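You operate a simulated robot arm through the tools that you are given. There is no shell and no other tool. Be economical: measure what you need, move in short steps, check, and stop when the job is done.

You are at the controls of a simulated two-armed robot. One attempt, no reset.

JOB
Stack the carton that says "wipes" from the steel shelf number four on top of the carton labelled "paper discs". Open the upper teal drawer, take the teal pad block and put it in the inside of the upper teal drawer and shut the drawer again. Fetch the cage module from the teal bench top and set it on the cupboard top. Put the teal canister on the green mat away on the steel shelf number four. Any order will do. Set down upright: teal pad block, cage module, teal canister.

It is judged by the outcome, as a careful person would: the job done as asked, and still so three seconds after it is handed in. It fails if anything else is knocked over, pushed out of place, dropped, spilled or broken.

ROBOT AND FRAMES
Two 7-joint arms with three-finger grippers on one trunk, on a base that drives. Base frame: it is fixed to the floor where the robot stands at the start and does not move with it; the origin is under the middle of the robot, x ahead of it, y to its left, z up. Units: m, degrees, N and s.
The left shoulder is at the start at [0.03, 0.124, 1.233], the right one opposite. With the tool pointing down near the work surface each hand reaches from about 0.1 to 0.72 m from the robot's upright axis, wherever it stands, measured 20 degrees to its own side. Places, roughly: cage module [0.5, 1.75, 0.75]; cupboard top [0, -1.6, 1]; green disc carton, teal clamp carton, yellow wipes [0.75, 0.25, 1.25]; inside of the upper teal drawer [0.6, 1.3, 0.7]; steel shelf number four [0.7, 0.4, 1.2]; teal canister [0.5, 3.5, 0.75]; teal pad block (4x5x5 cm) [0.5, 0.6, 0.9]; upper teal drawer [0.5, 1.3, 0.7]. Payload 2.2 kg a hand.
The tool frame of a hand sits at the grasp point between the pads (the TCP): z along the fingers, y along the line on which they close. The tips reach 0.028 m beyond it. Largest opening 0.102 m; the body of the gripper starts 0.071 m behind the TCP.
Orientation is that of the tool frame in the base frame, as a unit quaternion [x, y, z, w]. With the fingers straight down and closing along the base's y, the tool's x points along the base's -x, its y along +y and its z along -z.

CONTROLS
- The arms move only by the tool servo_tool. It takes "left_commands", "right_commands" or both (then of equal length, played together; a hand with none holds still); each is a list of rows, each a list of 7 numbers: the closure in counts, from 0 (fully open) to 255 (shut), then the shift along the tool's x, y, z in m, then the turn, a rotation vector about the tool's x, y, z in degrees. In form: [[grip, dx, dy, dz, wx, wy, wz], ...]. A call has 1 to 10 rows; each row is the pose to reach, as a shift and turn from the pose commanded when the call began, along the tool's axes at that moment. Each row takes 0.2 s and may step no farther than 0.05 m and 8.6 degrees from the row before; otherwise, or with a gripper value out of range, the whole call is refused. Where a pose cannot be reached the arm comes as near as it can. A force on the tool above 40 N (or 10 N above the force at the start of the call, whichever is more), or a blocked arm, ends the call early, and 0.2 s more pass. The fingers move at their own pace and stop on an object; they squeeze with about 42 N. The grip force told is the motor's: it shows also when the fingers shut on nothing. Time passes only in rows, and 0.2 s behind the last, so rows that repeat a pose let the fingers close. The reply holds the time, the measured pose of the TCP, the force on the tool along the base axes, the opening and the grip force, in the units named above and with some noise, with the torque about the TCP (base axes, N m) and any sound that the robot's microphone picked up.
- Cameras (640 x 400 px; columns grow to the right, rows downward): "scene" is now at [0.0423, 0.0441, 1.9689]; the picture's right is [0.51, -0.86, 0.00], its down [-0.62, -0.37, -0.69] and it looks along [0.59, 0.35, -0.72] (base axes); focal length 260 px, centre (320, 200). "left" rides on the left gripper at [0.072, 0.038, -0.086] in its tool frame; the picture's right is [-0.46, 0.89, 0.00], its down [-0.60, -0.32, -0.73] and it looks along [-0.65, -0.34, 0.68] (tool axes); focal length 256 px, centre (320, 200). "right" rides on the right gripper at [0.069, 0.044, -0.086] in its tool frame; the picture's right is [-0.53, 0.85, 0.00], its down [-0.58, -0.36, -0.73] and it looks along [-0.62, -0.39, 0.68] (tool axes); focal length 256 px, centre (320, 200). There is no depth. A picture from a camera that has moved, and an enlarged one, comes with that camera's place and axes in the base frame and with its lens. The place of the scene camera against the robot may be out by one fixed shift of up to 0.025 m in any direction.
- grab_frame(camera): a new picture of that camera. The clock stands still meanwhile.
- lift_body(by): slides the trunk up (or, below 0, down) by that many m; the arms and the scene camera ride with it, the base frame stays. It gives what a move gives, with no picture.
- base_move(legs): drives the robot by 1 to 6 legs, each [ahead, left, turn to the left] in m, m and degrees, along the robot's own axes; the way and the turn of a leg run together, so that a leg with both is an arc; at most 1.5 m and 180 degrees a leg. The arms and the cameras ride along, it lands a little off, and it stops where it bumps. It gives what a move gives.
- head_to(pan, tilt): turns the head with the scene camera to pan (to the left, within 143 degrees either way) and tilt (down, from -29 to 69), counted from straight ahead of the robot. It gives what a move gives.
- enlarge(camera, box): a new picture of the part [left, top, right, bottom] of that camera's present view, enlarged. The clock stands still meanwhile.
- hand_in(): hands the job in; it is judged then, once.

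Work in short steps. Places have to be worked out from the pictures, the camera data and where the tool is seen: move nearer, look again, correct. Check each grasp and each placing, and mend what went wrong. You have 165 turns and 130 pictures in all, those below and enlarged ones among them. Open the grippers and draw the arms clear of the work before you hand the job in, unless the task says otherwise.

The tools are called as a command line: name --argument value ..., lists and objects as JSON in quotes. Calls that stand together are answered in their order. servo_tool: Moves the arms, as the interface text tells. Its arguments: {"type":"object","properties":{"left_commands":{"type":"array","items":{"type":"array","items":{"type":"number"}}},"right_commands":{"type":"array","items":{"type":"array","items":{"type":"number"}}}},"required":[]} The other tools are called the same way: lift_body (by) slides the trunk up or down; base_move (legs) drives the base; head_to (pan, tilt) turns the head that bears the scene camera; grab_frame (camera) takes a picture; enlarge (camera, box) takes an enlarged picture of a part of a camera's view; hand_in () hands the job in.

At the start:

```text
time: 0.0
left_eef_pos: [0.2769, 0.4088, 1.5737]
left_tool_rot: [0.001, 1.0, 0.0, 0.0]
left_wrist_force: [-0.1, 0.3, -0.5]
left_moment: [0.0, 0.0, 0.0]
left_grip_width: 0.1021
left_finger_force: 0.0
right_eef_pos: [0.4141, 0.053, 1.6556]
right_tool_rot: [0.0, 1.0, 0.0, 0.001]
right_wrist_force: [0.2, 0.4, 0.5]
right_moment: [-0.04, 0.02, 0.04]
right_grip_width: 0.1022
right_finger_force: 0.0
trunk travel left (down, up): [-0.475, 0.065]
robot x, y, heading: [-0.001, 0.001, -0.0]
head pan, tilt: [30.6, 46.3]
```

scene: 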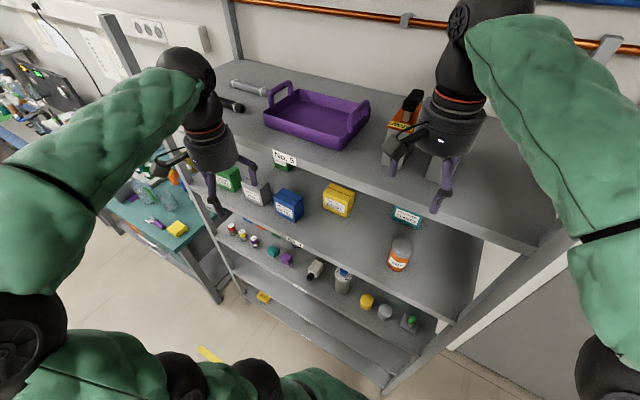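
right: 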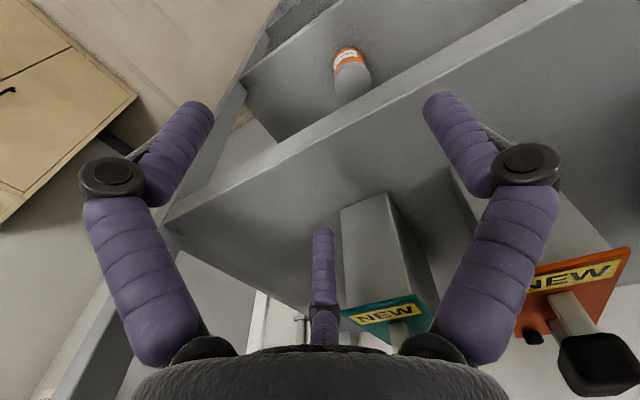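
left: 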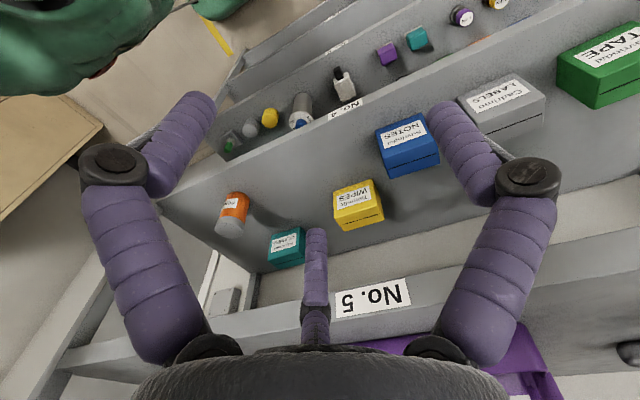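

I start by looking at the shelf four cartons in detail.

enlarge --camera "scene" --box '[200, 140, 460, 300]'

enlarge --camera "left" --box '[200, 80, 560, 305]'

```text
2.46 times, centred on (330, 220) of scene
camera zoom: at [0.0423, 0.0441, 1.9689], right [0.51, -0.86, 0.0], down [-0.62, -0.37, -0.69], along [0.59, 0.35, -0.72], focal length 639 px, centre (295, 151)
```

zoom: 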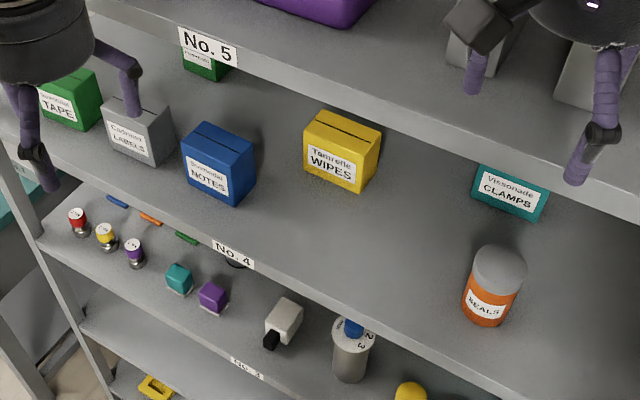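

```text
1.78 times, centred on (380, 192) of left
camera zoom: at [0.205, 0.4465, 1.6612], right [0.46, 0.89, 0.0], down [0.6, -0.32, 0.73], along [0.65, -0.34, -0.68], focal length 455 px, centre (213, 213)
```

zoom: 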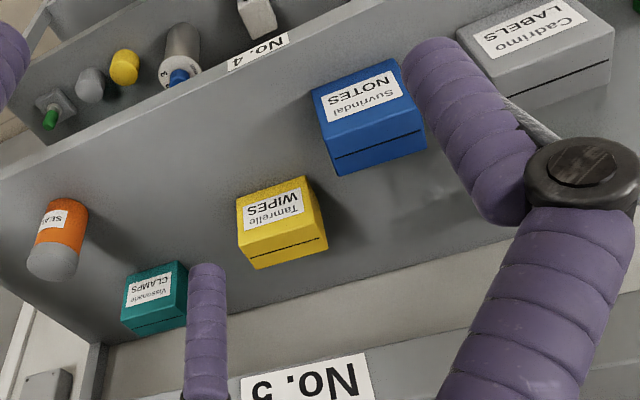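

Shelf 4's front edge is near x≈0.46 and the wipes carton near (0.65,0.33,1.24). I back off, lower the trunk and look into the shelf to find the paper discs carton.

base_move --legs '[[-0.25, 0, 0]]'

lift_body --by -0.3

head_to --pan 15 --tilt 20

grab_frame --camera "scene"

```text
time: 1.8
left_eef_pos: [0.0258, 0.41, 1.5734]
left_tool_rot: [0.0, 1.0, 0.0, -0.001]
left_wrist_force: [-0.3, -0.4, 0.4]
left_moment: [-0.03, -0.02, -0.01]
left_grip_width: 0.102
left_finger_force: 0.0
right_eef_pos: [0.1633, 0.0546, 1.6546]
right_tool_rot: [-0.001, 1.0, -0.001, 0.001]
right_wrist_force: [-0.7, -0.2, 0.6]
right_moment: [0.0, -0.01, 0.0]
right_grip_width: 0.1021
right_finger_force: 0.1
trunk travel left (down, up): [-0.475, 0.065]
robot x, y, heading: [-0.2463, 0.0006, -0.1]
head pan, tilt: [30.6, 46.3]
```

```text
time: 4.8
left_eef_pos: [0.0255, 0.409, 1.2746]
left_tool_rot: [0.0, 1.0, 0.0, 0.0]
left_wrist_force: [-0.6, -0.8, 0.2]
left_moment: [0.01, -0.01, 0.0]
left_grip_width: 0.102
left_finger_force: 0.0
right_eef_pos: [0.1625, 0.0555, 1.3557]
right_tool_rot: [0.0, 1.0, 0.0, 0.0]
right_wrist_force: [0.0, -0.1, -1.3]
right_moment: [0.02, 0.03, -0.01]
right_grip_width: 0.1018
right_finger_force: 0.0
trunk travel left (down, up): [-0.175, 0.365]
robot x, y, heading: [-0.2523, 0.0008, -0.1]
head pan, tilt: [30.6, 46.3]
```

```text
time: 5.7
left_eef_pos: [0.0258, 0.4096, 1.2743]
left_tool_rot: [-0.001, 1.0, -0.001, 0.0]
left_wrist_force: [-0.7, -0.1, -0.5]
left_moment: [-0.01, 0.0, 0.01]
left_grip_width: 0.1019
left_finger_force: 0.0
right_eef_pos: [0.1627, 0.054, 1.3553]
right_tool_rot: [-0.001, 1.0, 0.0, 0.0]
right_wrist_force: [0.4, 0.0, 0.4]
right_moment: [0.04, 0.0, -0.03]
right_grip_width: 0.1022
right_finger_force: 0.0
trunk travel left (down, up): [-0.175, 0.365]
robot x, y, heading: [-0.2491, 0.0014, 0.3]
head pan, tilt: [15.0, 20.0]
```

```text
124 pictures are left
camera scene: at [-0.1886, 0.0271, 1.7093], right [0.26, -0.97, 0.0], down [-0.33, -0.09, -0.94], along [0.91, 0.24, -0.34], focal length 260 px, centre (320, 200)
```

scene: 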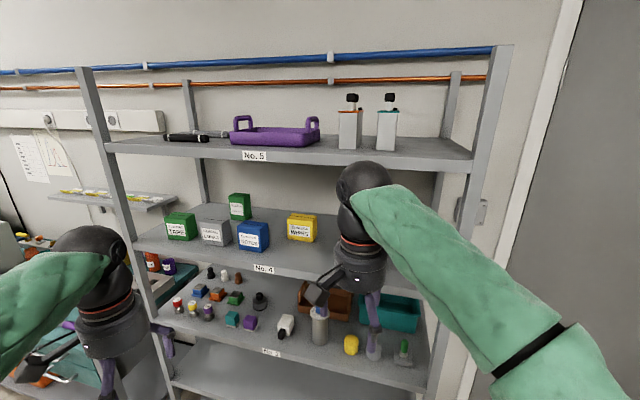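

The shelf is clearly seen; a tall green carton stands behind. I enlarge to read it.

enlarge --camera "scene" --box '[150, 180, 340, 290]'

```text
3.37 times, centred on (245, 235) of scene
camera zoom: at [-0.1886, 0.0271, 1.7093], right [0.26, -0.97, 0.0], down [-0.33, -0.09, -0.94], along [0.91, 0.24, -0.34], focal length 874 px, centre (573, 82)
```

zoom: 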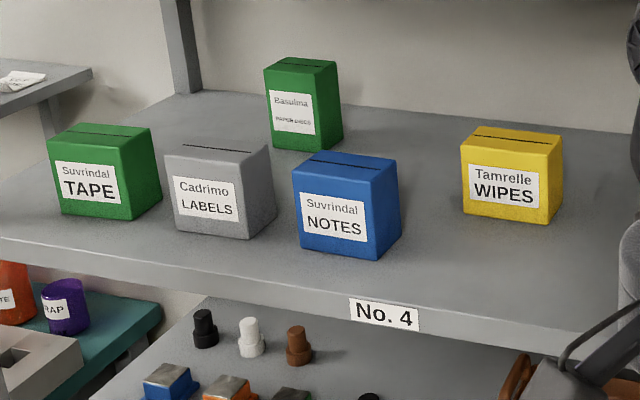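

The tall green carton at the back is "PAPER DISCS". Wipes is about 0.10 wide × 0.05 deep, so I must grip it across its depth (along x) with the left hand from the left side. Triangulation also shows the scene camera reading ~0.025 high. I tuck the right hand back and go to a stance left of centre, turned right.

servo_tool --right_commands '[[0, 0.03, -0.03, 0, 0, 0, 0], [0, 0.06, -0.06, 0, 0, 0, 0], [0, 0.09, -0.09, 0, 0, 0, 0], [0, 0.12, -0.12, 0, 0, 0, 0], [0, 0.15, -0.15, 0, 0, 0, 0], [0, 0.16, -0.19, 0, 0, 0, 0]]'

base_move --legs '[[0, 0.6, 0], [0, 0, -30]]'

lift_body --by 0.22

servo_tool --left_commands '[[0, 0, 0, 0, 0, 0, -8.5], [0, 0, 0, 0, 0, 0, -17], [0, 0, 0, 0, 0, 0, -25.5], [0, 0, 0, 0, 0, 0, -34], [0, 0, 0, 0, 0, 0, -42.5], [0, 0, 0, 0, 0, 0, -51], [0, 0, 0, 0, 0, 0, -59.5], [0, 0, 0, 0, 0, 0, -68], [0, 0, 0, 0, 0, 0, -76.5], [0, 0, 0, 0, 0, 0, -85]]'

```text
time: 7.1
left_eef_pos: [0.0251, 0.4083, 1.2747]
left_tool_rot: [-0.002, 1.0, 0.001, -0.001]
left_wrist_force: [-0.4, -0.7, 0.1]
left_moment: [-0.01, 0.0, 0.02]
left_grip_width: 0.102
left_finger_force: 0.1
right_eef_pos: [0.002, -0.1389, 1.3544]
right_tool_rot: [0.0, 1.0, 0.002, 0.0]
right_wrist_force: [0.3, -0.4, -0.5]
right_moment: [-0.01, -0.01, -0.01]
right_grip_width: 0.102
right_finger_force: 0.0
trunk travel left (down, up): [-0.175, 0.365]
robot x, y, heading: [-0.2538, -0.0004, 0.0]
head pan, tilt: [15.0, 20.0]
```

```text
time: 12.1
left_eef_pos: [0.1952, 0.8209, 1.2751]
left_tool_rot: [0.263, 0.965, 0.0, -0.001]
left_wrist_force: [-0.2, -0.2, 0.0]
left_moment: [0.01, 0.04, 0.01]
left_grip_width: 0.1024
left_finger_force: 0.0
right_eef_pos: [-0.1029, 0.3617, 1.3544]
right_tool_rot: [0.263, 0.965, -0.001, 0.001]
right_wrist_force: [0.2, 0.2, 0.8]
right_moment: [0.03, -0.01, -0.05]
right_grip_width: 0.1023
right_finger_force: 0.0
trunk travel left (down, up): [-0.175, 0.365]
robot x, y, heading: [-0.2511, 0.6102, -30.6]
head pan, tilt: [15.0, 20.0]
```

```text
time: 14.4
left_eef_pos: [0.1958, 0.8216, 1.4938]
left_tool_rot: [0.262, 0.965, 0.0, 0.0]
left_wrist_force: [0.0, -0.2, -0.1]
left_moment: [0.02, 0.01, -0.03]
left_grip_width: 0.102
left_finger_force: 0.0
right_eef_pos: [-0.1016, 0.3621, 1.5752]
right_tool_rot: [0.264, 0.965, -0.001, 0.0]
right_wrist_force: [-0.1, 0.4, 0.7]
right_moment: [0.02, 0.03, -0.04]
right_grip_width: 0.102
right_finger_force: 0.1
trunk travel left (down, up): [-0.395, 0.145]
robot x, y, heading: [-0.2525, 0.6119, -30.5]
head pan, tilt: [15.0, 20.0]
```

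```text
time: 16.6
left_eef_pos: [0.1965, 0.8212, 1.4953]
left_tool_rot: [-0.458, 0.889, 0.0, 0.001]
left_wrist_force: [0.0, -0.4, -0.2]
left_moment: [-0.04, -0.03, 0.0]
left_grip_width: 0.1021
left_finger_force: 0.0
right_eef_pos: [-0.1013, 0.3622, 1.5763]
right_tool_rot: [0.263, 0.965, 0.0, 0.0]
right_wrist_force: [-0.1, 0.4, -0.3]
right_moment: [0.0, -0.01, -0.01]
right_grip_width: 0.1018
right_finger_force: 0.0
trunk travel left (down, up): [-0.395, 0.145]
robot x, y, heading: [-0.2496, 0.6063, -30.6]
head pan, tilt: [15.0, 20.0]
```

Yaw works. I finish the yaw (−35.4°) and start pitching.

servo_tool --left_commands '[[0, 0, 0, 0, 0, 0, -8.5], [0, 0, 0, 0, 0, 0, -17], [0, 0, 0, 0, 0, 0, -25.5], [0, 0, 0, 0, 0, 0, -34], [0, 0, 0, 0, 0, 0, -35.4]]'

servo_tool --left_commands '[[0, 0, 0, 0, 0, 8.5, 0], [0, 0, 0, 0, 0, 17, 0], [0, 0, 0, 0, 0, 25.5, 0], [0, 0, 0, 0, 0, 34, 0], [0, 0, 0, 0, 0, 42.5, 0], [0, 0, 0, 0, 0, 51, 0], [0, 0, 0, 0, 0, 59, 0], [0, 0, 0, 0, 0, 62, 0]]'

head_to --pan 30 --tilt 30

grab_frame --camera "scene"

grab_frame --camera "left"

```text
time: 17.8
left_eef_pos: [0.1956, 0.8213, 1.4948]
left_tool_rot: [0.707, -0.707, 0.001, 0.0]
left_wrist_force: [0.1, -0.3, 0.2]
left_moment: [-0.02, -0.01, -0.01]
left_grip_width: 0.1021
left_finger_force: 0.0
right_eef_pos: [-0.1012, 0.3628, 1.577]
right_tool_rot: [0.263, 0.965, 0.0, 0.0]
right_wrist_force: [0.9, -0.2, 0.3]
right_moment: [0.01, 0.02, 0.02]
right_grip_width: 0.1019
right_finger_force: 0.0
trunk travel left (down, up): [-0.395, 0.145]
robot x, y, heading: [-0.2481, 0.6135, -30.5]
head pan, tilt: [15.0, 20.0]
```

```text
time: 19.6
left_eef_pos: [0.1947, 0.8196, 1.4939]
left_tool_rot: [-0.605, 0.606, -0.365, -0.365]
left_wrist_force: [-0.6, 0.1, -0.3]
left_moment: [0.01, 0.04, 0.02]
left_grip_width: 0.1023
left_finger_force: 0.0
right_eef_pos: [-0.1012, 0.3614, 1.5748]
right_tool_rot: [0.263, 0.965, 0.0, 0.0]
right_wrist_force: [0.8, -0.4, -0.1]
right_moment: [-0.05, 0.0, -0.02]
right_grip_width: 0.1017
right_finger_force: 0.0
trunk travel left (down, up): [-0.395, 0.145]
robot x, y, heading: [-0.2505, 0.6072, -30.8]
head pan, tilt: [15.0, 20.0]
```

```text
time: 20.4
left_eef_pos: [0.1951, 0.8209, 1.4939]
left_tool_rot: [-0.606, 0.607, -0.363, -0.364]
left_wrist_force: [0.3, 0.4, 0.2]
left_moment: [0.01, 0.01, -0.02]
left_grip_width: 0.1023
left_finger_force: 0.1
right_eef_pos: [-0.102, 0.3625, 1.5753]
right_tool_rot: [0.264, 0.965, 0.001, 0.0]
right_wrist_force: [-0.4, 0.0, -0.5]
right_moment: [-0.04, 0.02, 0.01]
right_grip_width: 0.1022
right_finger_force: 0.2
trunk travel left (down, up): [-0.395, 0.145]
robot x, y, heading: [-0.2486, 0.6109, -30.5]
head pan, tilt: [30.0, 30.0]
```

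```text
122 pictures are left
camera scene: at [-0.1837, 0.6268, 1.9134], right [-0.01, -1.0, 0.0], down [-0.5, 0.01, -0.87], along [0.87, -0.01, -0.5], focal length 260 px, centre (320, 200)
```

scene: 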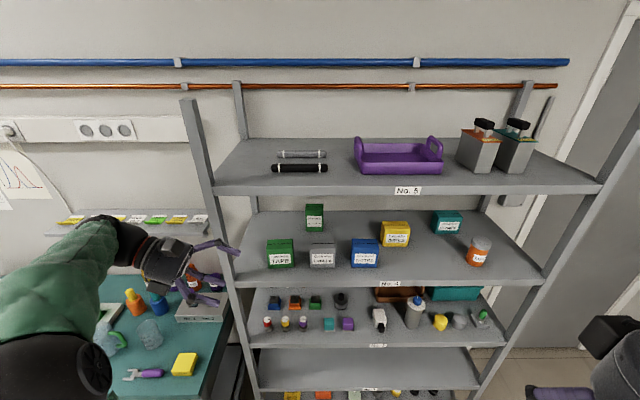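

```text
121 pictures are left
camera left: at [0.1569, 0.8625, 1.5992], right [-0.89, 0.22, -0.41], down [0.32, 0.93, -0.19], along [0.34, -0.3, -0.89], focal length 256 px, centre (320, 200)
```

left: 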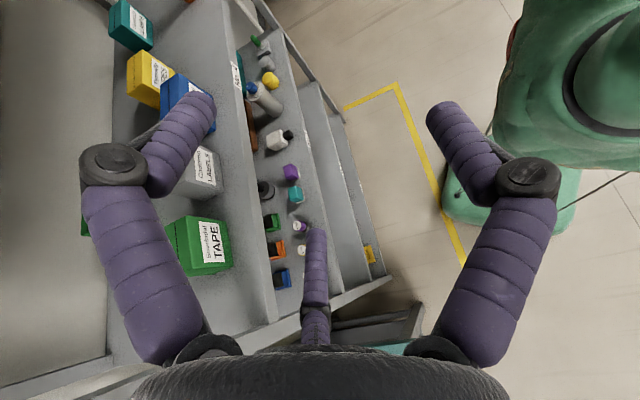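

The hand orientation works well. I slide the hand to the right (y≈0.42) in front of the shelf before moving it in between shelves 4 and 5.

servo_tool --left_commands '[[0, 0.009, 0, 0.0456, 0, 0, 0], [0, 0.018, 0, 0.091, 0, 0, 0], [0, 0.027, 0, 0.137, 0, 0, 0], [0, 0.036, 0, 0.182, 0, 0, 0], [0, 0.046, 0, 0.228, 0, 0, 0], [0, 0.055, 0, 0.273, 0, 0, 0], [0, 0.064, 0, 0.319, 0, 0, 0], [0, 0.073, 0, 0.364, 0, 0, 0], [0, 0.082, 0, 0.41, 0, 0, 0]]'

grab_frame --camera "scene"

grab_frame --camera "left"

```text
time: 22.4
left_eef_pos: [0.1972, 0.4185, 1.3698]
left_tool_rot: [-0.606, 0.606, -0.364, -0.363]
left_wrist_force: [1.0, 0.6, -0.4]
left_moment: [0.01, -0.02, -0.01]
left_grip_width: 0.1019
left_finger_force: 0.1
right_eef_pos: [-0.1008, 0.3594, 1.5754]
right_tool_rot: [0.263, 0.965, 0.0, -0.001]
right_wrist_force: [0.7, -0.6, -0.7]
right_moment: [0.05, 0.02, -0.01]
right_grip_width: 0.1022
right_finger_force: 0.1
trunk travel left (down, up): [-0.395, 0.145]
robot x, y, heading: [-0.2499, 0.6107, -30.7]
head pan, tilt: [30.0, 30.0]
```

```text
120 pictures are left
camera scene: at [-0.1828, 0.6247, 1.9133], right [-0.01, -1.0, 0.0], down [-0.5, 0.01, -0.87], along [0.87, -0.01, -0.5], focal length 260 px, centre (320, 200)
```

scene: 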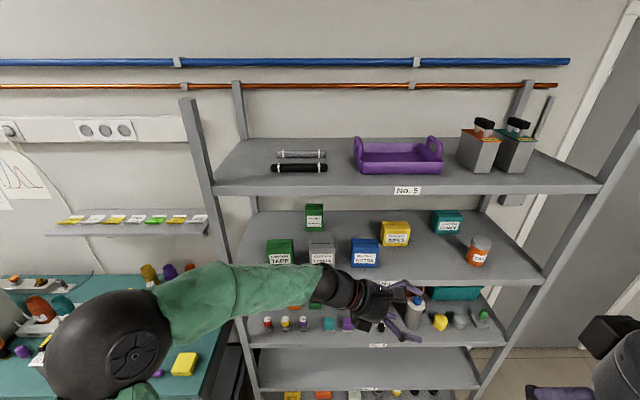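

```text
119 pictures are left
camera left: at [0.1593, 0.4603, 1.4754], right [-0.88, 0.22, -0.41], down [0.32, 0.93, -0.19], along [0.34, -0.3, -0.89], focal length 256 px, centre (320, 200)
```

left: 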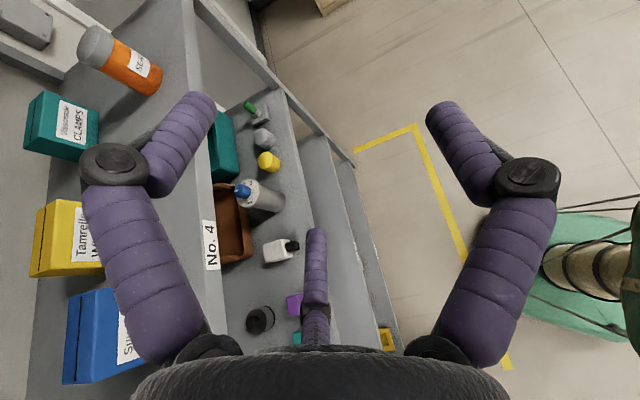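

The elbow sits left; to keep the wrist below shelf 5 I level the tool by 10° more, drop to z≈1.34, then extend +x and watch the elbow.

servo_tool --left_commands '[[0, 0, 0, 0, 0, 5, 0], [0, 0, 0, 0, 0, 10, 0]]'

servo_tool --left_commands '[[0, -0.015, -0.04, 0.005, 0, 0, 0], [0, -0.0285, -0.08, 0.009, 0, 0, 0], [0, -0.0285, -0.12, 0.009, 0, 0, 0], [0, -0.0285, -0.16, 0.009, 0, 0, 0], [0, -0.0285, -0.2, 0.009, 0, 0, 0]]'

grab_frame --camera "scene"

grab_frame --camera "left"

```text
time: 23.0
left_eef_pos: [0.1952, 0.4201, 1.3724]
left_tool_rot: [-0.572, 0.572, -0.415, -0.416]
left_wrist_force: [0.9, -0.2, 0.1]
left_moment: [0.02, -0.06, 0.02]
left_grip_width: 0.102
left_finger_force: 0.1
right_eef_pos: [-0.1013, 0.3624, 1.5748]
right_tool_rot: [0.263, 0.965, 0.0, -0.001]
right_wrist_force: [0.0, -0.6, 0.5]
right_moment: [-0.01, 0.01, 0.05]
right_grip_width: 0.1021
right_finger_force: 0.1
trunk travel left (down, up): [-0.395, 0.145]
robot x, y, heading: [-0.2524, 0.6076, -30.9]
head pan, tilt: [30.0, 30.0]
```

```text
time: 24.2
left_eef_pos: [0.3954, 0.4174, 1.343]
left_tool_rot: [-0.571, 0.572, -0.414, -0.417]
left_wrist_force: [1.4, -0.1, -1.1]
left_moment: [-0.02, 0.02, -0.01]
left_grip_width: 0.1019
left_finger_force: 0.0
right_eef_pos: [-0.1009, 0.3614, 1.5754]
right_tool_rot: [0.263, 0.965, 0.001, -0.001]
right_wrist_force: [-0.2, -0.1, 0.0]
right_moment: [-0.02, 0.0, 0.02]
right_grip_width: 0.1019
right_finger_force: 0.0
trunk travel left (down, up): [-0.395, 0.145]
robot x, y, heading: [-0.2488, 0.613, -30.4]
head pan, tilt: [30.0, 30.0]
```

```text
118 pictures are left
camera scene: at [-0.182, 0.6267, 1.9133], right [-0.01, -1.0, 0.0], down [-0.5, 0.0, -0.87], along [0.87, -0.01, -0.5], focal length 260 px, centre (320, 200)
```

scene: 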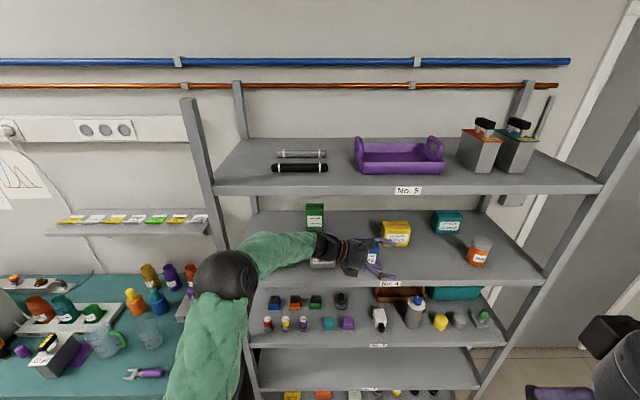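

```text
117 pictures are left
camera left: at [0.3578, 0.4776, 1.4398], right [-0.89, 0.15, -0.44], down [0.32, 0.88, -0.35], along [0.34, -0.45, -0.83], focal length 256 px, centre (320, 200)
```

left: 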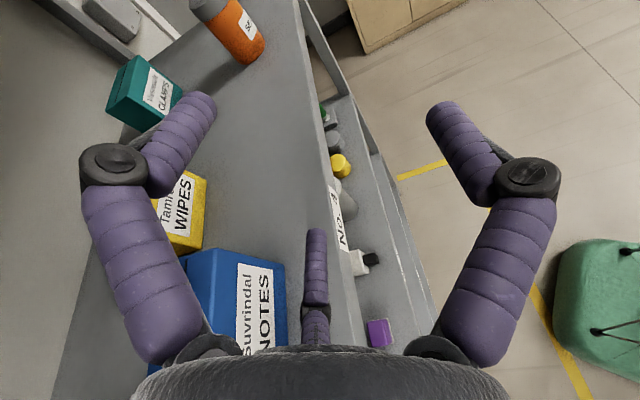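

The hand is entering the gap with clearance over the notes carton. I extend another 0.15 in +x and check the elbow and reach.

servo_tool --left_commands '[[0, 0, -0.04, 0, 0, 0, 0], [0, 0, -0.08, 0, 0, 0, 0], [0, 0, -0.12, 0, 0, 0, 0], [0, 0, -0.15, 0, 0, 0, 0]]'

grab_frame --camera "scene"

grab_frame --camera "left"

```text
time: 25.2
left_eef_pos: [0.5459, 0.4183, 1.3425]
left_tool_rot: [0.572, -0.572, 0.415, 0.417]
left_wrist_force: [0.4, 0.7, 0.5]
left_moment: [0.01, 0.02, -0.01]
left_grip_width: 0.1019
left_finger_force: 0.1
right_eef_pos: [-0.0998, 0.3618, 1.5741]
right_tool_rot: [0.263, 0.965, -0.001, -0.001]
right_wrist_force: [0.5, 0.1, -0.8]
right_moment: [-0.03, 0.09, 0.01]
right_grip_width: 0.1019
right_finger_force: 0.0
trunk travel left (down, up): [-0.395, 0.145]
robot x, y, heading: [-0.2517, 0.6083, -30.4]
head pan, tilt: [30.0, 30.0]
```

```text
116 pictures are left
camera scene: at [-0.1811, 0.6264, 1.9132], right [-0.01, -1.0, 0.0], down [-0.5, 0.0, -0.87], along [0.87, -0.01, -0.5], focal length 260 px, centre (320, 200)
```

scene: 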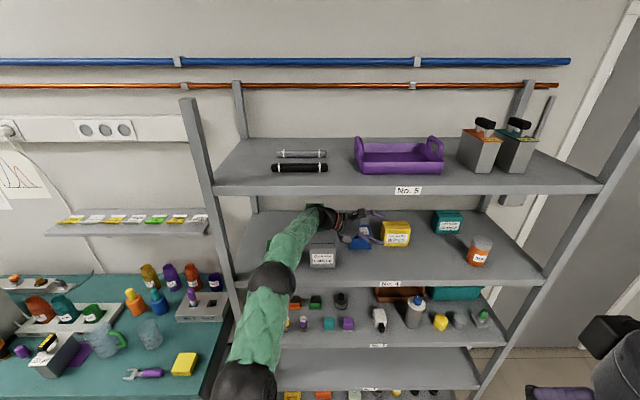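

```text
115 pictures are left
camera left: at [0.5092, 0.4777, 1.4384], right [-0.89, 0.15, -0.44], down [0.32, 0.88, -0.35], along [0.34, -0.45, -0.83], focal length 256 px, centre (320, 200)
```

left: 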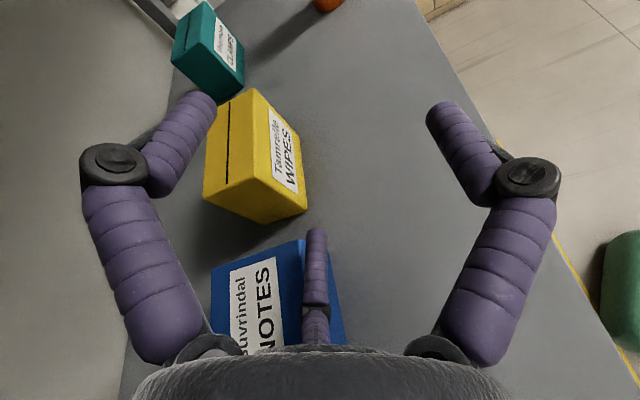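

Good clearance, and the elbow is now inside the line of the post. The wrist camera shows three finger shapes, so I test-close the gripper here in the air to see how it really closes.

servo_tool --left_commands '[[200, 0, 0, 0, 0, 0, 0], [200, 0, 0, 0, 0, 0, 0], [200, 0, 0, 0, 0, 0, 0]]'

grab_frame --camera "left"

enlarge --camera "scene" --box '[240, 180, 480, 330]'

```text
time: 26.0
left_eef_pos: [0.5447, 0.4186, 1.3432]
left_tool_rot: [-0.572, 0.573, -0.415, -0.416]
left_wrist_force: [-0.4, 0.2, -0.1]
left_moment: [0.03, 0.0, 0.0]
left_grip_width: 0.022
left_finger_force: 0.1
right_eef_pos: [-0.1016, 0.3615, 1.5741]
right_tool_rot: [0.263, 0.965, 0.0, 0.0]
right_wrist_force: [-0.1, -0.2, 0.7]
right_moment: [0.02, 0.04, -0.02]
right_grip_width: 0.1019
right_finger_force: 0.0
trunk travel left (down, up): [-0.395, 0.145]
robot x, y, heading: [-0.2507, 0.6098, -30.3]
head pan, tilt: [30.0, 30.0]
```

```text
114 pictures are left
camera left: at [0.5065, 0.4777, 1.4403], right [-0.89, 0.15, -0.44], down [0.32, 0.88, -0.35], along [0.34, -0.45, -0.83], focal length 256 px, centre (320, 200)
```

left: 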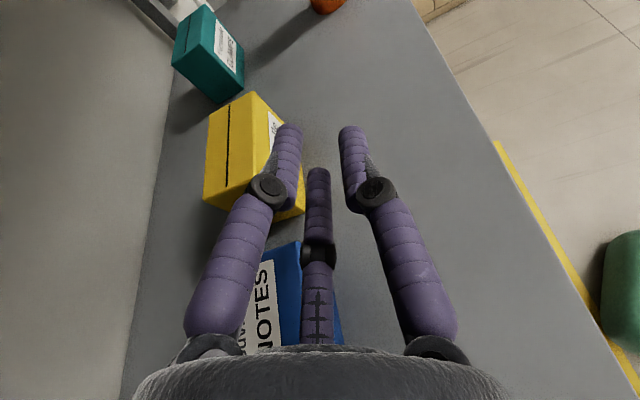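

```text
2.67 times, centred on (360, 255) of scene
camera zoom: at [-0.184, 0.6268, 1.9134], right [-0.01, -1.0, 0.0], down [-0.5, 0.0, -0.87], along [0.87, -0.01, -0.5], focal length 692 px, centre (213, 53)
```

zoom: 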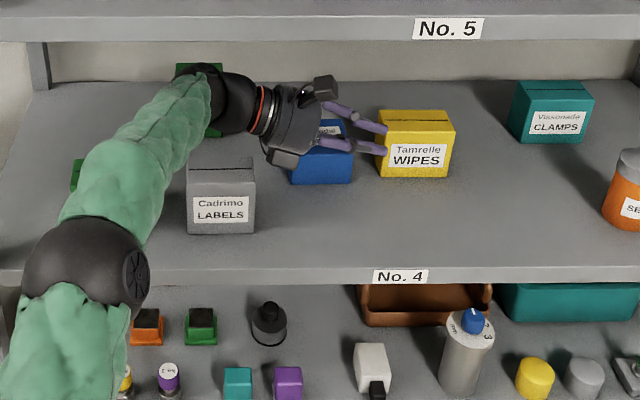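

All three jaws close concentrically about the TCP, so centring works either way. From the wrist view: wipes front face x≈0.615, back ≈0.675, left end y≈0.365, top ≈1.29. I reopen, move to x=0.645, then steepen the tilt while lowering.

servo_tool --left_commands '[[0, 0, -0.03, 0, 0, 0, 0], [0, 0, -0.06, 0, 0, 0, 0], [0, 0, -0.09, 0, 0, 0, 0], [0, 0, -0.1, 0, 0, 0, 0]]'

servo_tool --left_commands '[[0, -0.02, 0, 0.0, 0, -4, 0], [0, -0.045, 0, 0.0, 0, -8, 0], [0, -0.053, 0, 0.0, 0, -12, 0]]'

grab_frame --camera "left"

enlarge --camera "scene" --box '[200, 150, 440, 300]'

```text
time: 27.0
left_eef_pos: [0.5757, 0.4206, 1.341]
left_tool_rot: [-0.572, 0.572, -0.415, -0.416]
left_wrist_force: [0.8, -0.5, -0.5]
left_moment: [0.02, 0.04, -0.02]
left_grip_width: 0.1019
left_finger_force: 0.1
left hand out of reach, approached as far as the arm can: row 2, 3, 4
right_eef_pos: [-0.1006, 0.3612, 1.5742]
right_tool_rot: [0.263, 0.965, 0.0, -0.001]
right_wrist_force: [-0.4, -0.7, 0.5]
right_moment: [0.04, 0.02, 0.01]
right_grip_width: 0.1022
right_finger_force: 0.1
trunk travel left (down, up): [-0.395, 0.145]
robot x, y, heading: [-0.2505, 0.611, -30.6]
head pan, tilt: [30.0, 30.0]
```

```text
time: 27.7
left_eef_pos: [0.5786, 0.4335, 1.3151]
left_tool_rot: [-0.597, 0.608, -0.379, -0.36]
left_wrist_force: [-5.2, -0.5, 16.0]
left_moment: [0.68, -0.2, 0.28]
left_grip_width: 0.0997
left_finger_force: 0.0
right_eef_pos: [-0.1023, 0.3608, 1.5755]
right_tool_rot: [0.264, 0.965, -0.001, 0.0]
right_wrist_force: [0.2, 0.7, -1.3]
right_moment: [-0.03, 0.08, -0.01]
right_grip_width: 0.102
right_finger_force: 0.1
trunk travel left (down, up): [-0.395, 0.145]
robot x, y, heading: [-0.2484, 0.6087, -30.6]
head pan, tilt: [30.0, 30.0]
stopped in row 3 (left hand): the force on the tool passed its limit at 45 N (the readings are from after the stop); the commanded pose is now the measured one
```

```text
112 pictures are left
camera left: at [0.5369, 0.4774, 1.4177], right [-0.87, 0.21, -0.44], down [0.32, 0.93, -0.2], along [0.37, -0.31, -0.88], focal length 256 px, centre (320, 200)
```

left: 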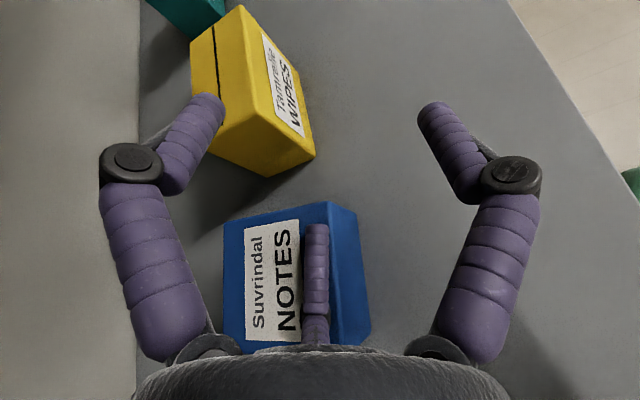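

```text
2.67 times, centred on (320, 225) of scene
camera zoom: at [-0.1842, 0.6264, 1.9133], right [-0.01, -1.0, 0.0], down [-0.5, 0.01, -0.87], along [0.87, -0.01, -0.5], focal length 692 px, centre (320, 133)
```

zoom: 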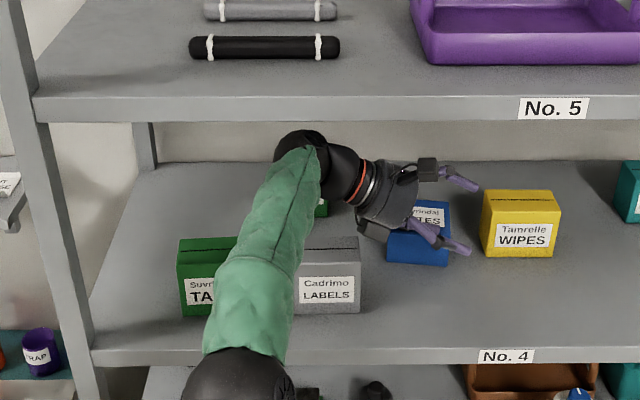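

The third (lower) finger is real: passing over, it tipped the notes carton onto its back, and that must be put right later. First I withdraw: up 3 cm, then straight back out.

servo_tool --left_commands '[[0, 0.013, 0, -0.007, 0, 0, 0], [0, 0.026, 0, -0.014, 0, 0, 0], [0, 0.026, 0.045, -0.014, 0, 0, 0], [0, 0.026, 0.09, -0.014, 0, 0, 0], [0, 0.026, 0.135, -0.014, 0, 0, 0], [0, 0.026, 0.18, -0.014, 0, 0, 0], [0, 0.026, 0.225, -0.014, 0, 0, 0], [0, 0.026, 0.27, -0.014, 0, 0, 0], [0, 0.026, 0.315, -0.014, 0, 0, 0], [0, 0.026, 0.35, -0.014, 0, 0, 0]]'

enlarge --camera "scene" --box '[220, 170, 500, 345]'

```text
time: 29.9
left_eef_pos: [0.5442, 0.4059, 1.3681]
left_tool_rot: [-0.6, 0.608, -0.375, -0.36]
left_wrist_force: [-0.4, -0.5, 1.1]
left_moment: [0.0, 0.03, 0.0]
left_grip_width: 0.1018
left_finger_force: 0.1
left hand out of reach, approached as far as the arm can: row 2, 3, 4, 5, 6, 7, 8, 9, 10
right_eef_pos: [-0.1025, 0.3617, 1.5756]
right_tool_rot: [0.264, 0.964, 0.0, 0.0]
right_wrist_force: [-0.8, -0.3, 0.7]
right_moment: [0.02, -0.01, 0.01]
right_grip_width: 0.102
right_finger_force: 0.2
trunk travel left (down, up): [-0.395, 0.145]
robot x, y, heading: [-0.2507, 0.6061, -30.7]
head pan, tilt: [30.0, 30.0]
```

```text
2.29 times, centred on (360, 258) of scene
camera zoom: at [-0.1838, 0.6261, 1.9133], right [-0.01, -1.0, 0.0], down [-0.5, 0.01, -0.87], along [0.87, -0.01, -0.5], focal length 593 px, centre (229, 69)
```

zoom: 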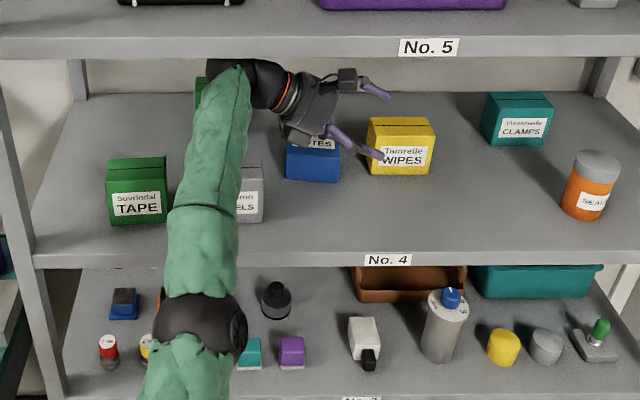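

The servo got stuck at the stretched limit. From the new commanded pose I try again to come straight back in −x with a slightly lower height.

servo_tool --left_commands '[[0, -0.009, 0.03, 0.005, 0, 0, 0], [0, -0.018, 0.06, 0.01, 0, 0, 0], [0, -0.018, 0.1, 0.01, 0, 0, 0], [0, -0.018, 0.14, 0.01, 0, 0, 0], [0, -0.018, 0.18, 0.01, 0, 0, 0], [0, -0.018, 0.22, 0.01, 0, 0, 0], [0, -0.018, 0.26, 0.01, 0, 0, 0], [0, -0.018, 0.3, 0.01, 0, 0, 0]]'

enlarge --camera "scene" --box '[180, 150, 500, 350]'

```text
time: 31.7
left_eef_pos: [0.5345, 0.3714, 1.3782]
left_tool_rot: [-0.6, 0.608, -0.374, -0.361]
left_wrist_force: [1.0, -1.4, -0.6]
left_moment: [0.02, -0.02, 0.02]
left_grip_width: 0.1022
left_finger_force: 0.0
left hand out of reach, approached as far as the arm can: row 1, 2, 3, 4, 5, 6, 7, 8
right_eef_pos: [-0.1014, 0.3613, 1.5751]
right_tool_rot: [0.264, 0.964, 0.0, 0.0]
right_wrist_force: [-0.1, 1.3, -0.7]
right_moment: [-0.01, 0.0, -0.01]
right_grip_width: 0.1022
right_finger_force: 0.1
trunk travel left (down, up): [-0.395, 0.145]
robot x, y, heading: [-0.2477, 0.6076, -30.6]
head pan, tilt: [30.0, 30.0]
```

```text
2.00 times, centred on (340, 250) of scene
camera zoom: at [-0.183, 0.6268, 1.9133], right [-0.01, -1.0, 0.0], down [-0.5, 0.01, -0.87], along [0.87, -0.01, -0.5], focal length 519 px, centre (280, 100)
```

zoom: 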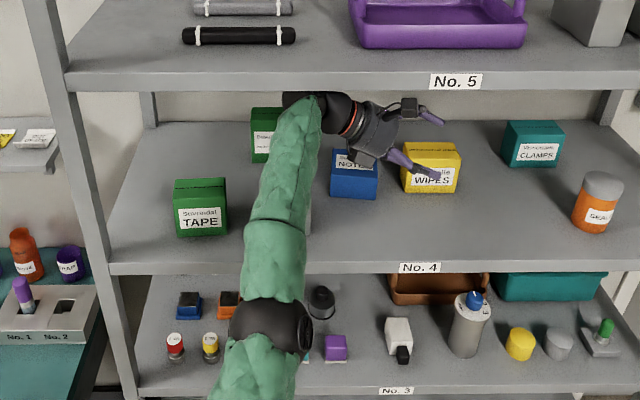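

The arm's IK drifts near its limit, so rather than servo I lower the trunk 3 cm for clearance and drive the base straight back (world −x) to pull the arm out.

lift_body --by -0.03

base_move --legs '[[-0.301, -0.178, 0]]'

grab_frame --camera "scene"

```text
time: 32.5
left_eef_pos: [0.5333, 0.3728, 1.3471]
left_tool_rot: [-0.6, 0.609, -0.374, -0.36]
left_wrist_force: [-0.8, -0.4, 0.3]
left_moment: [0.0, -0.02, 0.0]
left_grip_width: 0.1022
left_finger_force: 0.1
right_eef_pos: [-0.1019, 0.3621, 1.5451]
right_tool_rot: [0.264, 0.965, 0.0, -0.001]
right_wrist_force: [-0.2, -0.3, 0.3]
right_moment: [-0.02, 0.0, 0.01]
right_grip_width: 0.1019
right_finger_force: 0.0
trunk travel left (down, up): [-0.365, 0.175]
robot x, y, heading: [-0.2506, 0.6106, -30.8]
head pan, tilt: [30.0, 30.0]
```

```text
time: 34.8
left_eef_pos: [0.1776, 0.3727, 1.3474]
left_tool_rot: [-0.598, 0.611, -0.373, -0.362]
left_wrist_force: [-0.8, -0.2, 0.2]
left_moment: [0.03, -0.05, 0.02]
left_grip_width: 0.1019
left_finger_force: 0.0
right_eef_pos: [-0.4576, 0.3629, 1.5448]
right_tool_rot: [0.266, 0.964, 0.0, 0.0]
right_wrist_force: [-0.7, 0.0, 0.5]
right_moment: [0.01, -0.03, 0.02]
right_grip_width: 0.1018
right_finger_force: 0.0
trunk travel left (down, up): [-0.365, 0.175]
robot x, y, heading: [-0.6036, 0.6148, -30.7]
head pan, tilt: [30.0, 30.0]
```

```text
108 pictures are left
camera scene: at [-0.5382, 0.63, 1.8834], right [-0.02, -1.0, 0.0], down [-0.5, 0.01, -0.87], along [0.87, -0.01, -0.5], focal length 260 px, centre (320, 200)
```

scene: 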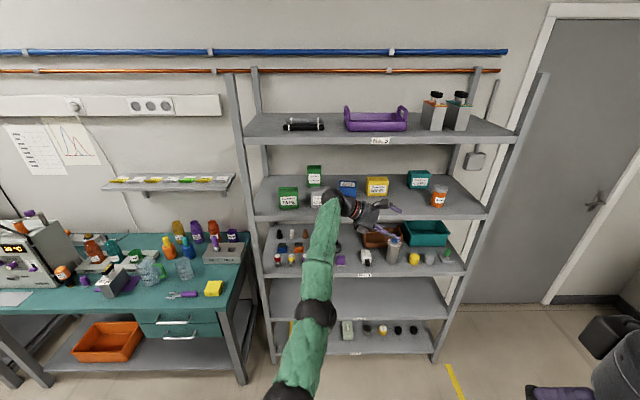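

Safely out. Now a closer look at the cartons' current state.

enlarge --camera "scene" --box '[245, 155, 465, 275]'

grab_frame --camera "left"

```text
2.91 times, centred on (355, 215) of scene
camera zoom: at [-0.5382, 0.63, 1.8834], right [-0.02, -1.0, 0.0], down [-0.5, 0.01, -0.87], along [0.87, -0.01, -0.5], focal length 755 px, centre (218, 156)
```

zoom: 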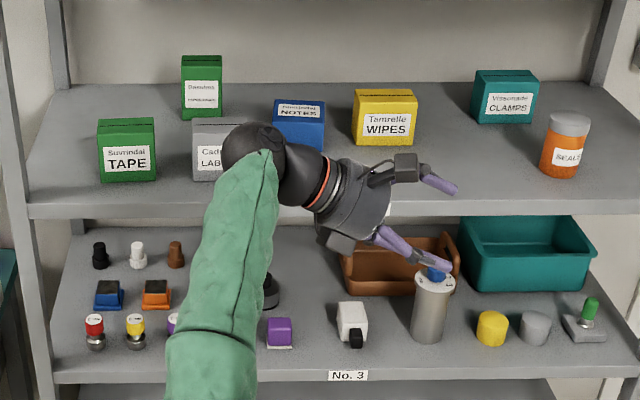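

```text
106 pictures are left
camera left: at [0.1376, 0.4154, 1.4514], right [-0.87, 0.22, -0.43], down [0.33, 0.92, -0.19], along [0.36, -0.31, -0.88], focal length 256 px, centre (320, 200)
```

left: 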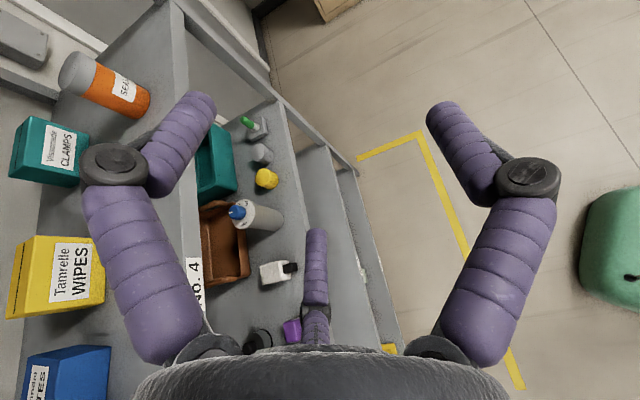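

Notes lies on its back around x 0.605–0.69, y 0.415–0.515 (label up). Plan: hook it forward to overhang the shelf edge with the left hand, grip it from its right end with the right hand, roll it upright and set it back. First I square the robot up in front of the shelf.

base_move --legs '[[0, 0, 30.7], [0.05, -0.365, 0]]'

servo_tool --left_commands '[[0, 0, 0, -0.03, 0, 0, 0], [0, 0, 0, -0.07, 0, 0, 0], [0, 0, 0, -0.11, 0, 0, 0], [0, 0, 0, -0.15, 0, 0, 0]]'

```text
time: 38.6
left_eef_pos: [0.2405, 0.4443, 1.3476]
left_tool_rot: [0.739, -0.428, 0.456, 0.249]
left_wrist_force: [-0.6, -0.3, 0.2]
left_moment: [-0.02, 0.02, 0.04]
left_grip_width: 0.1019
left_finger_force: 0.1
right_eef_pos: [-0.2997, 0.1109, 1.5454]
right_tool_rot: [0.0, 1.0, 0.0, -0.002]
right_wrist_force: [0.1, -0.3, 0.4]
right_moment: [0.06, 0.0, 0.02]
right_grip_width: 0.1022
right_finger_force: 0.0
trunk travel left (down, up): [-0.365, 0.175]
robot x, y, heading: [-0.5547, 0.2486, 0.1]
head pan, tilt: [30.0, 30.0]
```

```text
time: 39.6
left_eef_pos: [0.1701, 0.5614, 1.4185]
left_tool_rot: [0.739, -0.429, 0.456, 0.25]
left_wrist_force: [-0.1, -0.6, 0.3]
left_moment: [-0.01, -0.03, 0.0]
left_grip_width: 0.1019
left_finger_force: 0.0
left hand out of reach, approached as far as the arm can: row 1, 2, 3
right_eef_pos: [-0.3011, 0.1123, 1.5446]
right_tool_rot: [0.0, 1.0, -0.001, 0.001]
right_wrist_force: [0.2, 0.9, 0.1]
right_moment: [0.02, 0.0, -0.01]
right_grip_width: 0.1021
right_finger_force: 0.1
trunk travel left (down, up): [-0.365, 0.175]
robot x, y, heading: [-0.5537, 0.2493, 0.1]
head pan, tilt: [30.0, 30.0]
```

IK recovered. Now I yaw the left hand to point ahead, camera on top, then pitch it down to 60°.

servo_tool --left_commands '[[0, 0, 0, 0, 7.5, -0.2, -3.9], [0, 0, 0, 0, 14.9, -0.3, -7.7], [0, 0, 0, 0, 22.4, -0.5, -11.6], [0, 0, 0, 0, 29.8, -0.7, -15.4], [0, 0, 0, 0, 37.3, -0.9, -19.3], [0, 0, 0, 0, 44.7, -1.0, -23.1], [0, 0, 0, 0, 52.2, -1.2, -27.0]]'

servo_tool --left_commands '[[0, 0, 0, 0, 0, -8, 0], [0, 0, 0, 0, 0, -16, 0], [0, 0, 0, 0, 0, -24, 0], [0, 0, 0, 0, 0, -32, 0]]'

grab_frame --camera "scene"

```text
time: 41.2
left_eef_pos: [0.2864, 0.5996, 1.4763]
left_tool_rot: [0.852, -0.068, 0.518, 0.029]
left_wrist_force: [-0.9, 0.2, -0.3]
left_moment: [-0.02, 0.0, 0.0]
left_grip_width: 0.1022
left_finger_force: 0.1
left hand out of reach, approached as far as the arm can: row 1, 2, 3, 4, 5, 6, 7
right_eef_pos: [-0.2988, 0.1114, 1.5446]
right_tool_rot: [-0.001, 1.0, 0.0, -0.001]
right_wrist_force: [0.4, -0.2, 0.5]
right_moment: [0.0, -0.02, 0.02]
right_grip_width: 0.1019
right_finger_force: 0.1
trunk travel left (down, up): [-0.365, 0.175]
robot x, y, heading: [-0.5542, 0.2457, 0.1]
head pan, tilt: [30.0, 30.0]
```

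```text
time: 42.2
left_eef_pos: [0.2275, 0.5843, 1.442]
left_tool_rot: [0.941, -0.072, 0.33, 0.014]
left_wrist_force: [-0.9, 0.4, -0.2]
left_moment: [-0.04, 0.01, 0.03]
left_grip_width: 0.1018
left_finger_force: 0.1
left hand out of reach, approached as far as the arm can: row 1, 2, 3, 4
right_eef_pos: [-0.3017, 0.1122, 1.5453]
right_tool_rot: [-0.001, 1.0, -0.001, 0.0]
right_wrist_force: [-1.2, 0.2, 0.0]
right_moment: [-0.02, 0.03, -0.02]
right_grip_width: 0.1017
right_finger_force: 0.0
trunk travel left (down, up): [-0.365, 0.175]
robot x, y, heading: [-0.5564, 0.2478, 0.3]
head pan, tilt: [30.0, 30.0]
```

```text
105 pictures are left
camera scene: at [-0.5047, 0.2974, 1.8833], right [0.5, -0.86, 0.0], down [-0.43, -0.25, -0.87], along [0.75, 0.43, -0.5], focal length 260 px, centre (320, 200)
```

scene: 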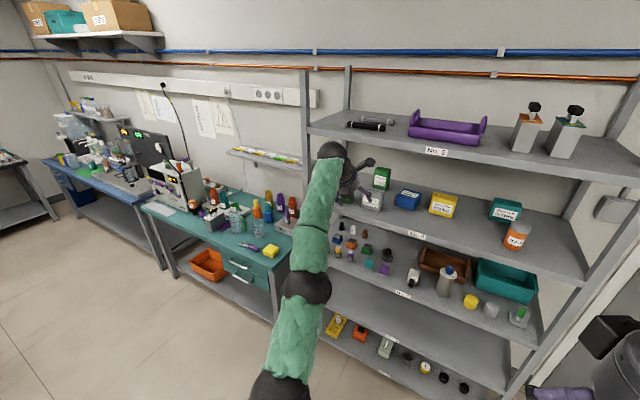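

The arm is near full stretch again. I pull the hand back towards the robot to regain freedom.

servo_tool --left_commands '[[0, -0.03, 0.022, -0.024, 0, 0, 0], [0, -0.06, 0.045, -0.049, 0, 0, 0], [0, -0.09, 0.067, -0.074, 0, 0, 0], [0, -0.12, 0.09, -0.098, 0, 0, 0], [0, -0.15, 0.112, -0.122, 0, 0, 0], [0, -0.18, 0.135, -0.147, 0, 0, 0]]'

lift_body --by 0.1

head_to --pan 0 --tilt 30

grab_frame --camera "scene"

```text
time: 43.6
left_eef_pos: [0.1696, 0.5463, 1.5212]
left_tool_rot: [0.941, -0.073, 0.33, 0.014]
left_wrist_force: [0.0, -0.4, 0.1]
left_moment: [-0.01, -0.01, 0.0]
left_grip_width: 0.102
left_finger_force: 0.1
left hand out of reach, approached as far as the arm can: row 1, 2, 3, 4, 5, 6
right_eef_pos: [-0.2992, 0.1111, 1.5443]
right_tool_rot: [0.0, 1.0, 0.0, 0.0]
right_wrist_force: [-0.4, 0.7, 0.2]
right_moment: [0.01, -0.03, 0.01]
right_grip_width: 0.1021
right_finger_force: 0.0
trunk travel left (down, up): [-0.365, 0.175]
robot x, y, heading: [-0.5549, 0.2494, 0.1]
head pan, tilt: [30.0, 30.0]
```

```text
time: 44.9
left_eef_pos: [0.1707, 0.5467, 1.6205]
left_tool_rot: [0.941, -0.073, 0.329, 0.015]
left_wrist_force: [0.2, -0.8, -0.7]
left_moment: [0.01, 0.03, 0.0]
left_grip_width: 0.1019
left_finger_force: 0.0
right_eef_pos: [-0.2991, 0.1124, 1.6442]
right_tool_rot: [-0.001, 1.0, 0.0, -0.001]
right_wrist_force: [-0.1, 0.1, -0.4]
right_moment: [0.01, 0.02, 0.02]
right_grip_width: 0.1019
right_finger_force: 0.1
trunk travel left (down, up): [-0.465, 0.075]
robot x, y, heading: [-0.5571, 0.252, -0.0]
head pan, tilt: [30.0, 30.0]
```

```text
time: 45.9
left_eef_pos: [0.1707, 0.5466, 1.6215]
left_tool_rot: [0.941, -0.074, 0.329, 0.015]
left_wrist_force: [-0.2, 0.6, 0.4]
left_moment: [-0.02, 0.01, -0.02]
left_grip_width: 0.1022
left_finger_force: 0.1
right_eef_pos: [-0.3, 0.1108, 1.6444]
right_tool_rot: [-0.001, 1.0, -0.001, 0.0]
right_wrist_force: [0.1, -0.4, -0.7]
right_moment: [0.02, -0.01, 0.04]
right_grip_width: 0.1019
right_finger_force: 0.1
trunk travel left (down, up): [-0.465, 0.075]
robot x, y, heading: [-0.5526, 0.2473, 0.3]
head pan, tilt: [0.0, 30.0]
```

```text
104 pictures are left
camera scene: at [-0.4916, 0.2512, 1.9833], right [0.0, -1.0, 0.0], down [-0.5, 0.0, -0.87], along [0.87, 0.0, -0.5], focal length 260 px, centre (320, 200)
```

scene: 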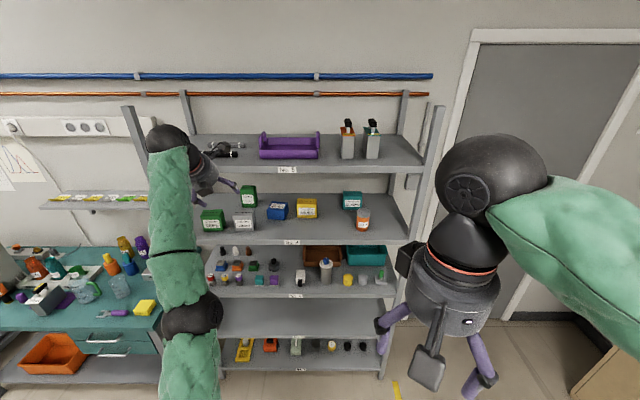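

The arm seems at its roll limit with the camera on top (180° from start). I roll the hand back by 90° about its own axis, which should free the arm.

servo_tool --left_commands '[[0, 0, 0, 0, 0, 0, 8.5], [0, 0, 0, 0, 0, 0, 17], [0, 0, 0, 0, 0, 0, 25.5], [0, 0, 0, 0, 0, 0, 34], [0, 0, 0, 0, 0, 0, 42.5], [0, 0, 0, 0, 0, 0, 51], [0, 0, 0, 0, 0, 0, 59.5], [0, 0, 0, 0, 0, 0, 68], [0, 0, 0, 0, 0, 0, 76.5], [0, 0, 0, 0, 0, 0, 85]]'

servo_tool --left_commands '[[0, 0, 0.04, 0, 0, 0, 0], [0, 0, 0.08, 0, 0, 0, 0], [0, 0, 0.12, 0, 0, 0, 0], [0, 0, 0.16, 0, 0, 0, 0]]'

```text
time: 48.1
left_eef_pos: [0.1703, 0.5468, 1.6202]
left_tool_rot: [-0.643, 0.691, -0.252, 0.212]
left_wrist_force: [0.7, -0.3, 0.0]
left_moment: [0.0, 0.0, 0.03]
left_grip_width: 0.102
left_finger_force: 0.0
right_eef_pos: [-0.3003, 0.1108, 1.6441]
right_tool_rot: [0.0, 1.0, 0.0, 0.0]
right_wrist_force: [0.1, -0.9, 0.0]
right_moment: [0.01, 0.0, 0.0]
right_grip_width: 0.1022
right_finger_force: 0.0
trunk travel left (down, up): [-0.465, 0.075]
robot x, y, heading: [-0.5532, 0.2484, -0.2]
head pan, tilt: [0.0, 30.0]
```

```text
time: 49.1
left_eef_pos: [0.1653, 0.5752, 1.6168]
left_tool_rot: [-0.645, 0.69, -0.252, 0.211]
left_wrist_force: [-0.1, -0.1, 0.0]
left_moment: [0.01, 0.05, 0.03]
left_grip_width: 0.102
left_finger_force: 0.0
left hand out of reach, approached as far as the arm can: row 1, 2, 3, 4
right_eef_pos: [-0.3005, 0.1109, 1.6442]
right_tool_rot: [0.0, 1.0, 0.0, 0.0]
right_wrist_force: [-0.1, 0.0, 0.6]
right_moment: [-0.02, 0.0, 0.03]
right_grip_width: 0.1022
right_finger_force: 0.0
trunk travel left (down, up): [-0.465, 0.075]
robot x, y, heading: [-0.5531, 0.2487, 0.0]
head pan, tilt: [0.0, 30.0]
```

Still stuck near straight-elbow. I try a diagonal move down, back and to the right, toward the shoulder.

servo_tool --left_commands '[[0, 0.02, 0.02, 0.011, 0, 0, 0], [0, 0.04, 0.039, 0.022, 0, 0, 0], [0, 0.06, 0.058, 0.033, 0, 0, 0], [0, 0.08, 0.077, 0.044, 0, 0, 0], [0, 0.1, 0.097, 0.055, 0, 0, 0]]'

grab_frame --camera "scene"

```text
time: 50.3
left_eef_pos: [0.2048, 0.5088, 1.5833]
left_tool_rot: [-0.645, 0.689, -0.252, 0.211]
left_wrist_force: [-0.3, 0.2, 0.2]
left_moment: [-0.03, 0.0, -0.01]
left_grip_width: 0.1018
left_finger_force: 0.0
left hand out of reach, approached as far as the arm can: row 1, 2, 3, 4, 5
right_eef_pos: [-0.3009, 0.1111, 1.6443]
right_tool_rot: [0.0, 1.0, 0.0, 0.0]
right_wrist_force: [0.2, -0.7, 0.7]
right_moment: [-0.01, 0.0, 0.01]
right_grip_width: 0.1019
right_finger_force: 0.0
trunk travel left (down, up): [-0.465, 0.075]
robot x, y, heading: [-0.5527, 0.2446, 0.4]
head pan, tilt: [0.0, 30.0]
```

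```text
103 pictures are left
camera scene: at [-0.4919, 0.2509, 1.9834], right [0.0, -1.0, 0.0], down [-0.5, 0.0, -0.87], along [0.87, 0.0, -0.5], focal length 260 px, centre (320, 200)
```

scene: 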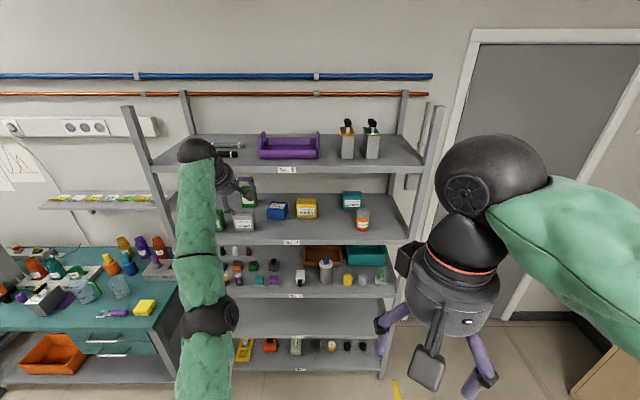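

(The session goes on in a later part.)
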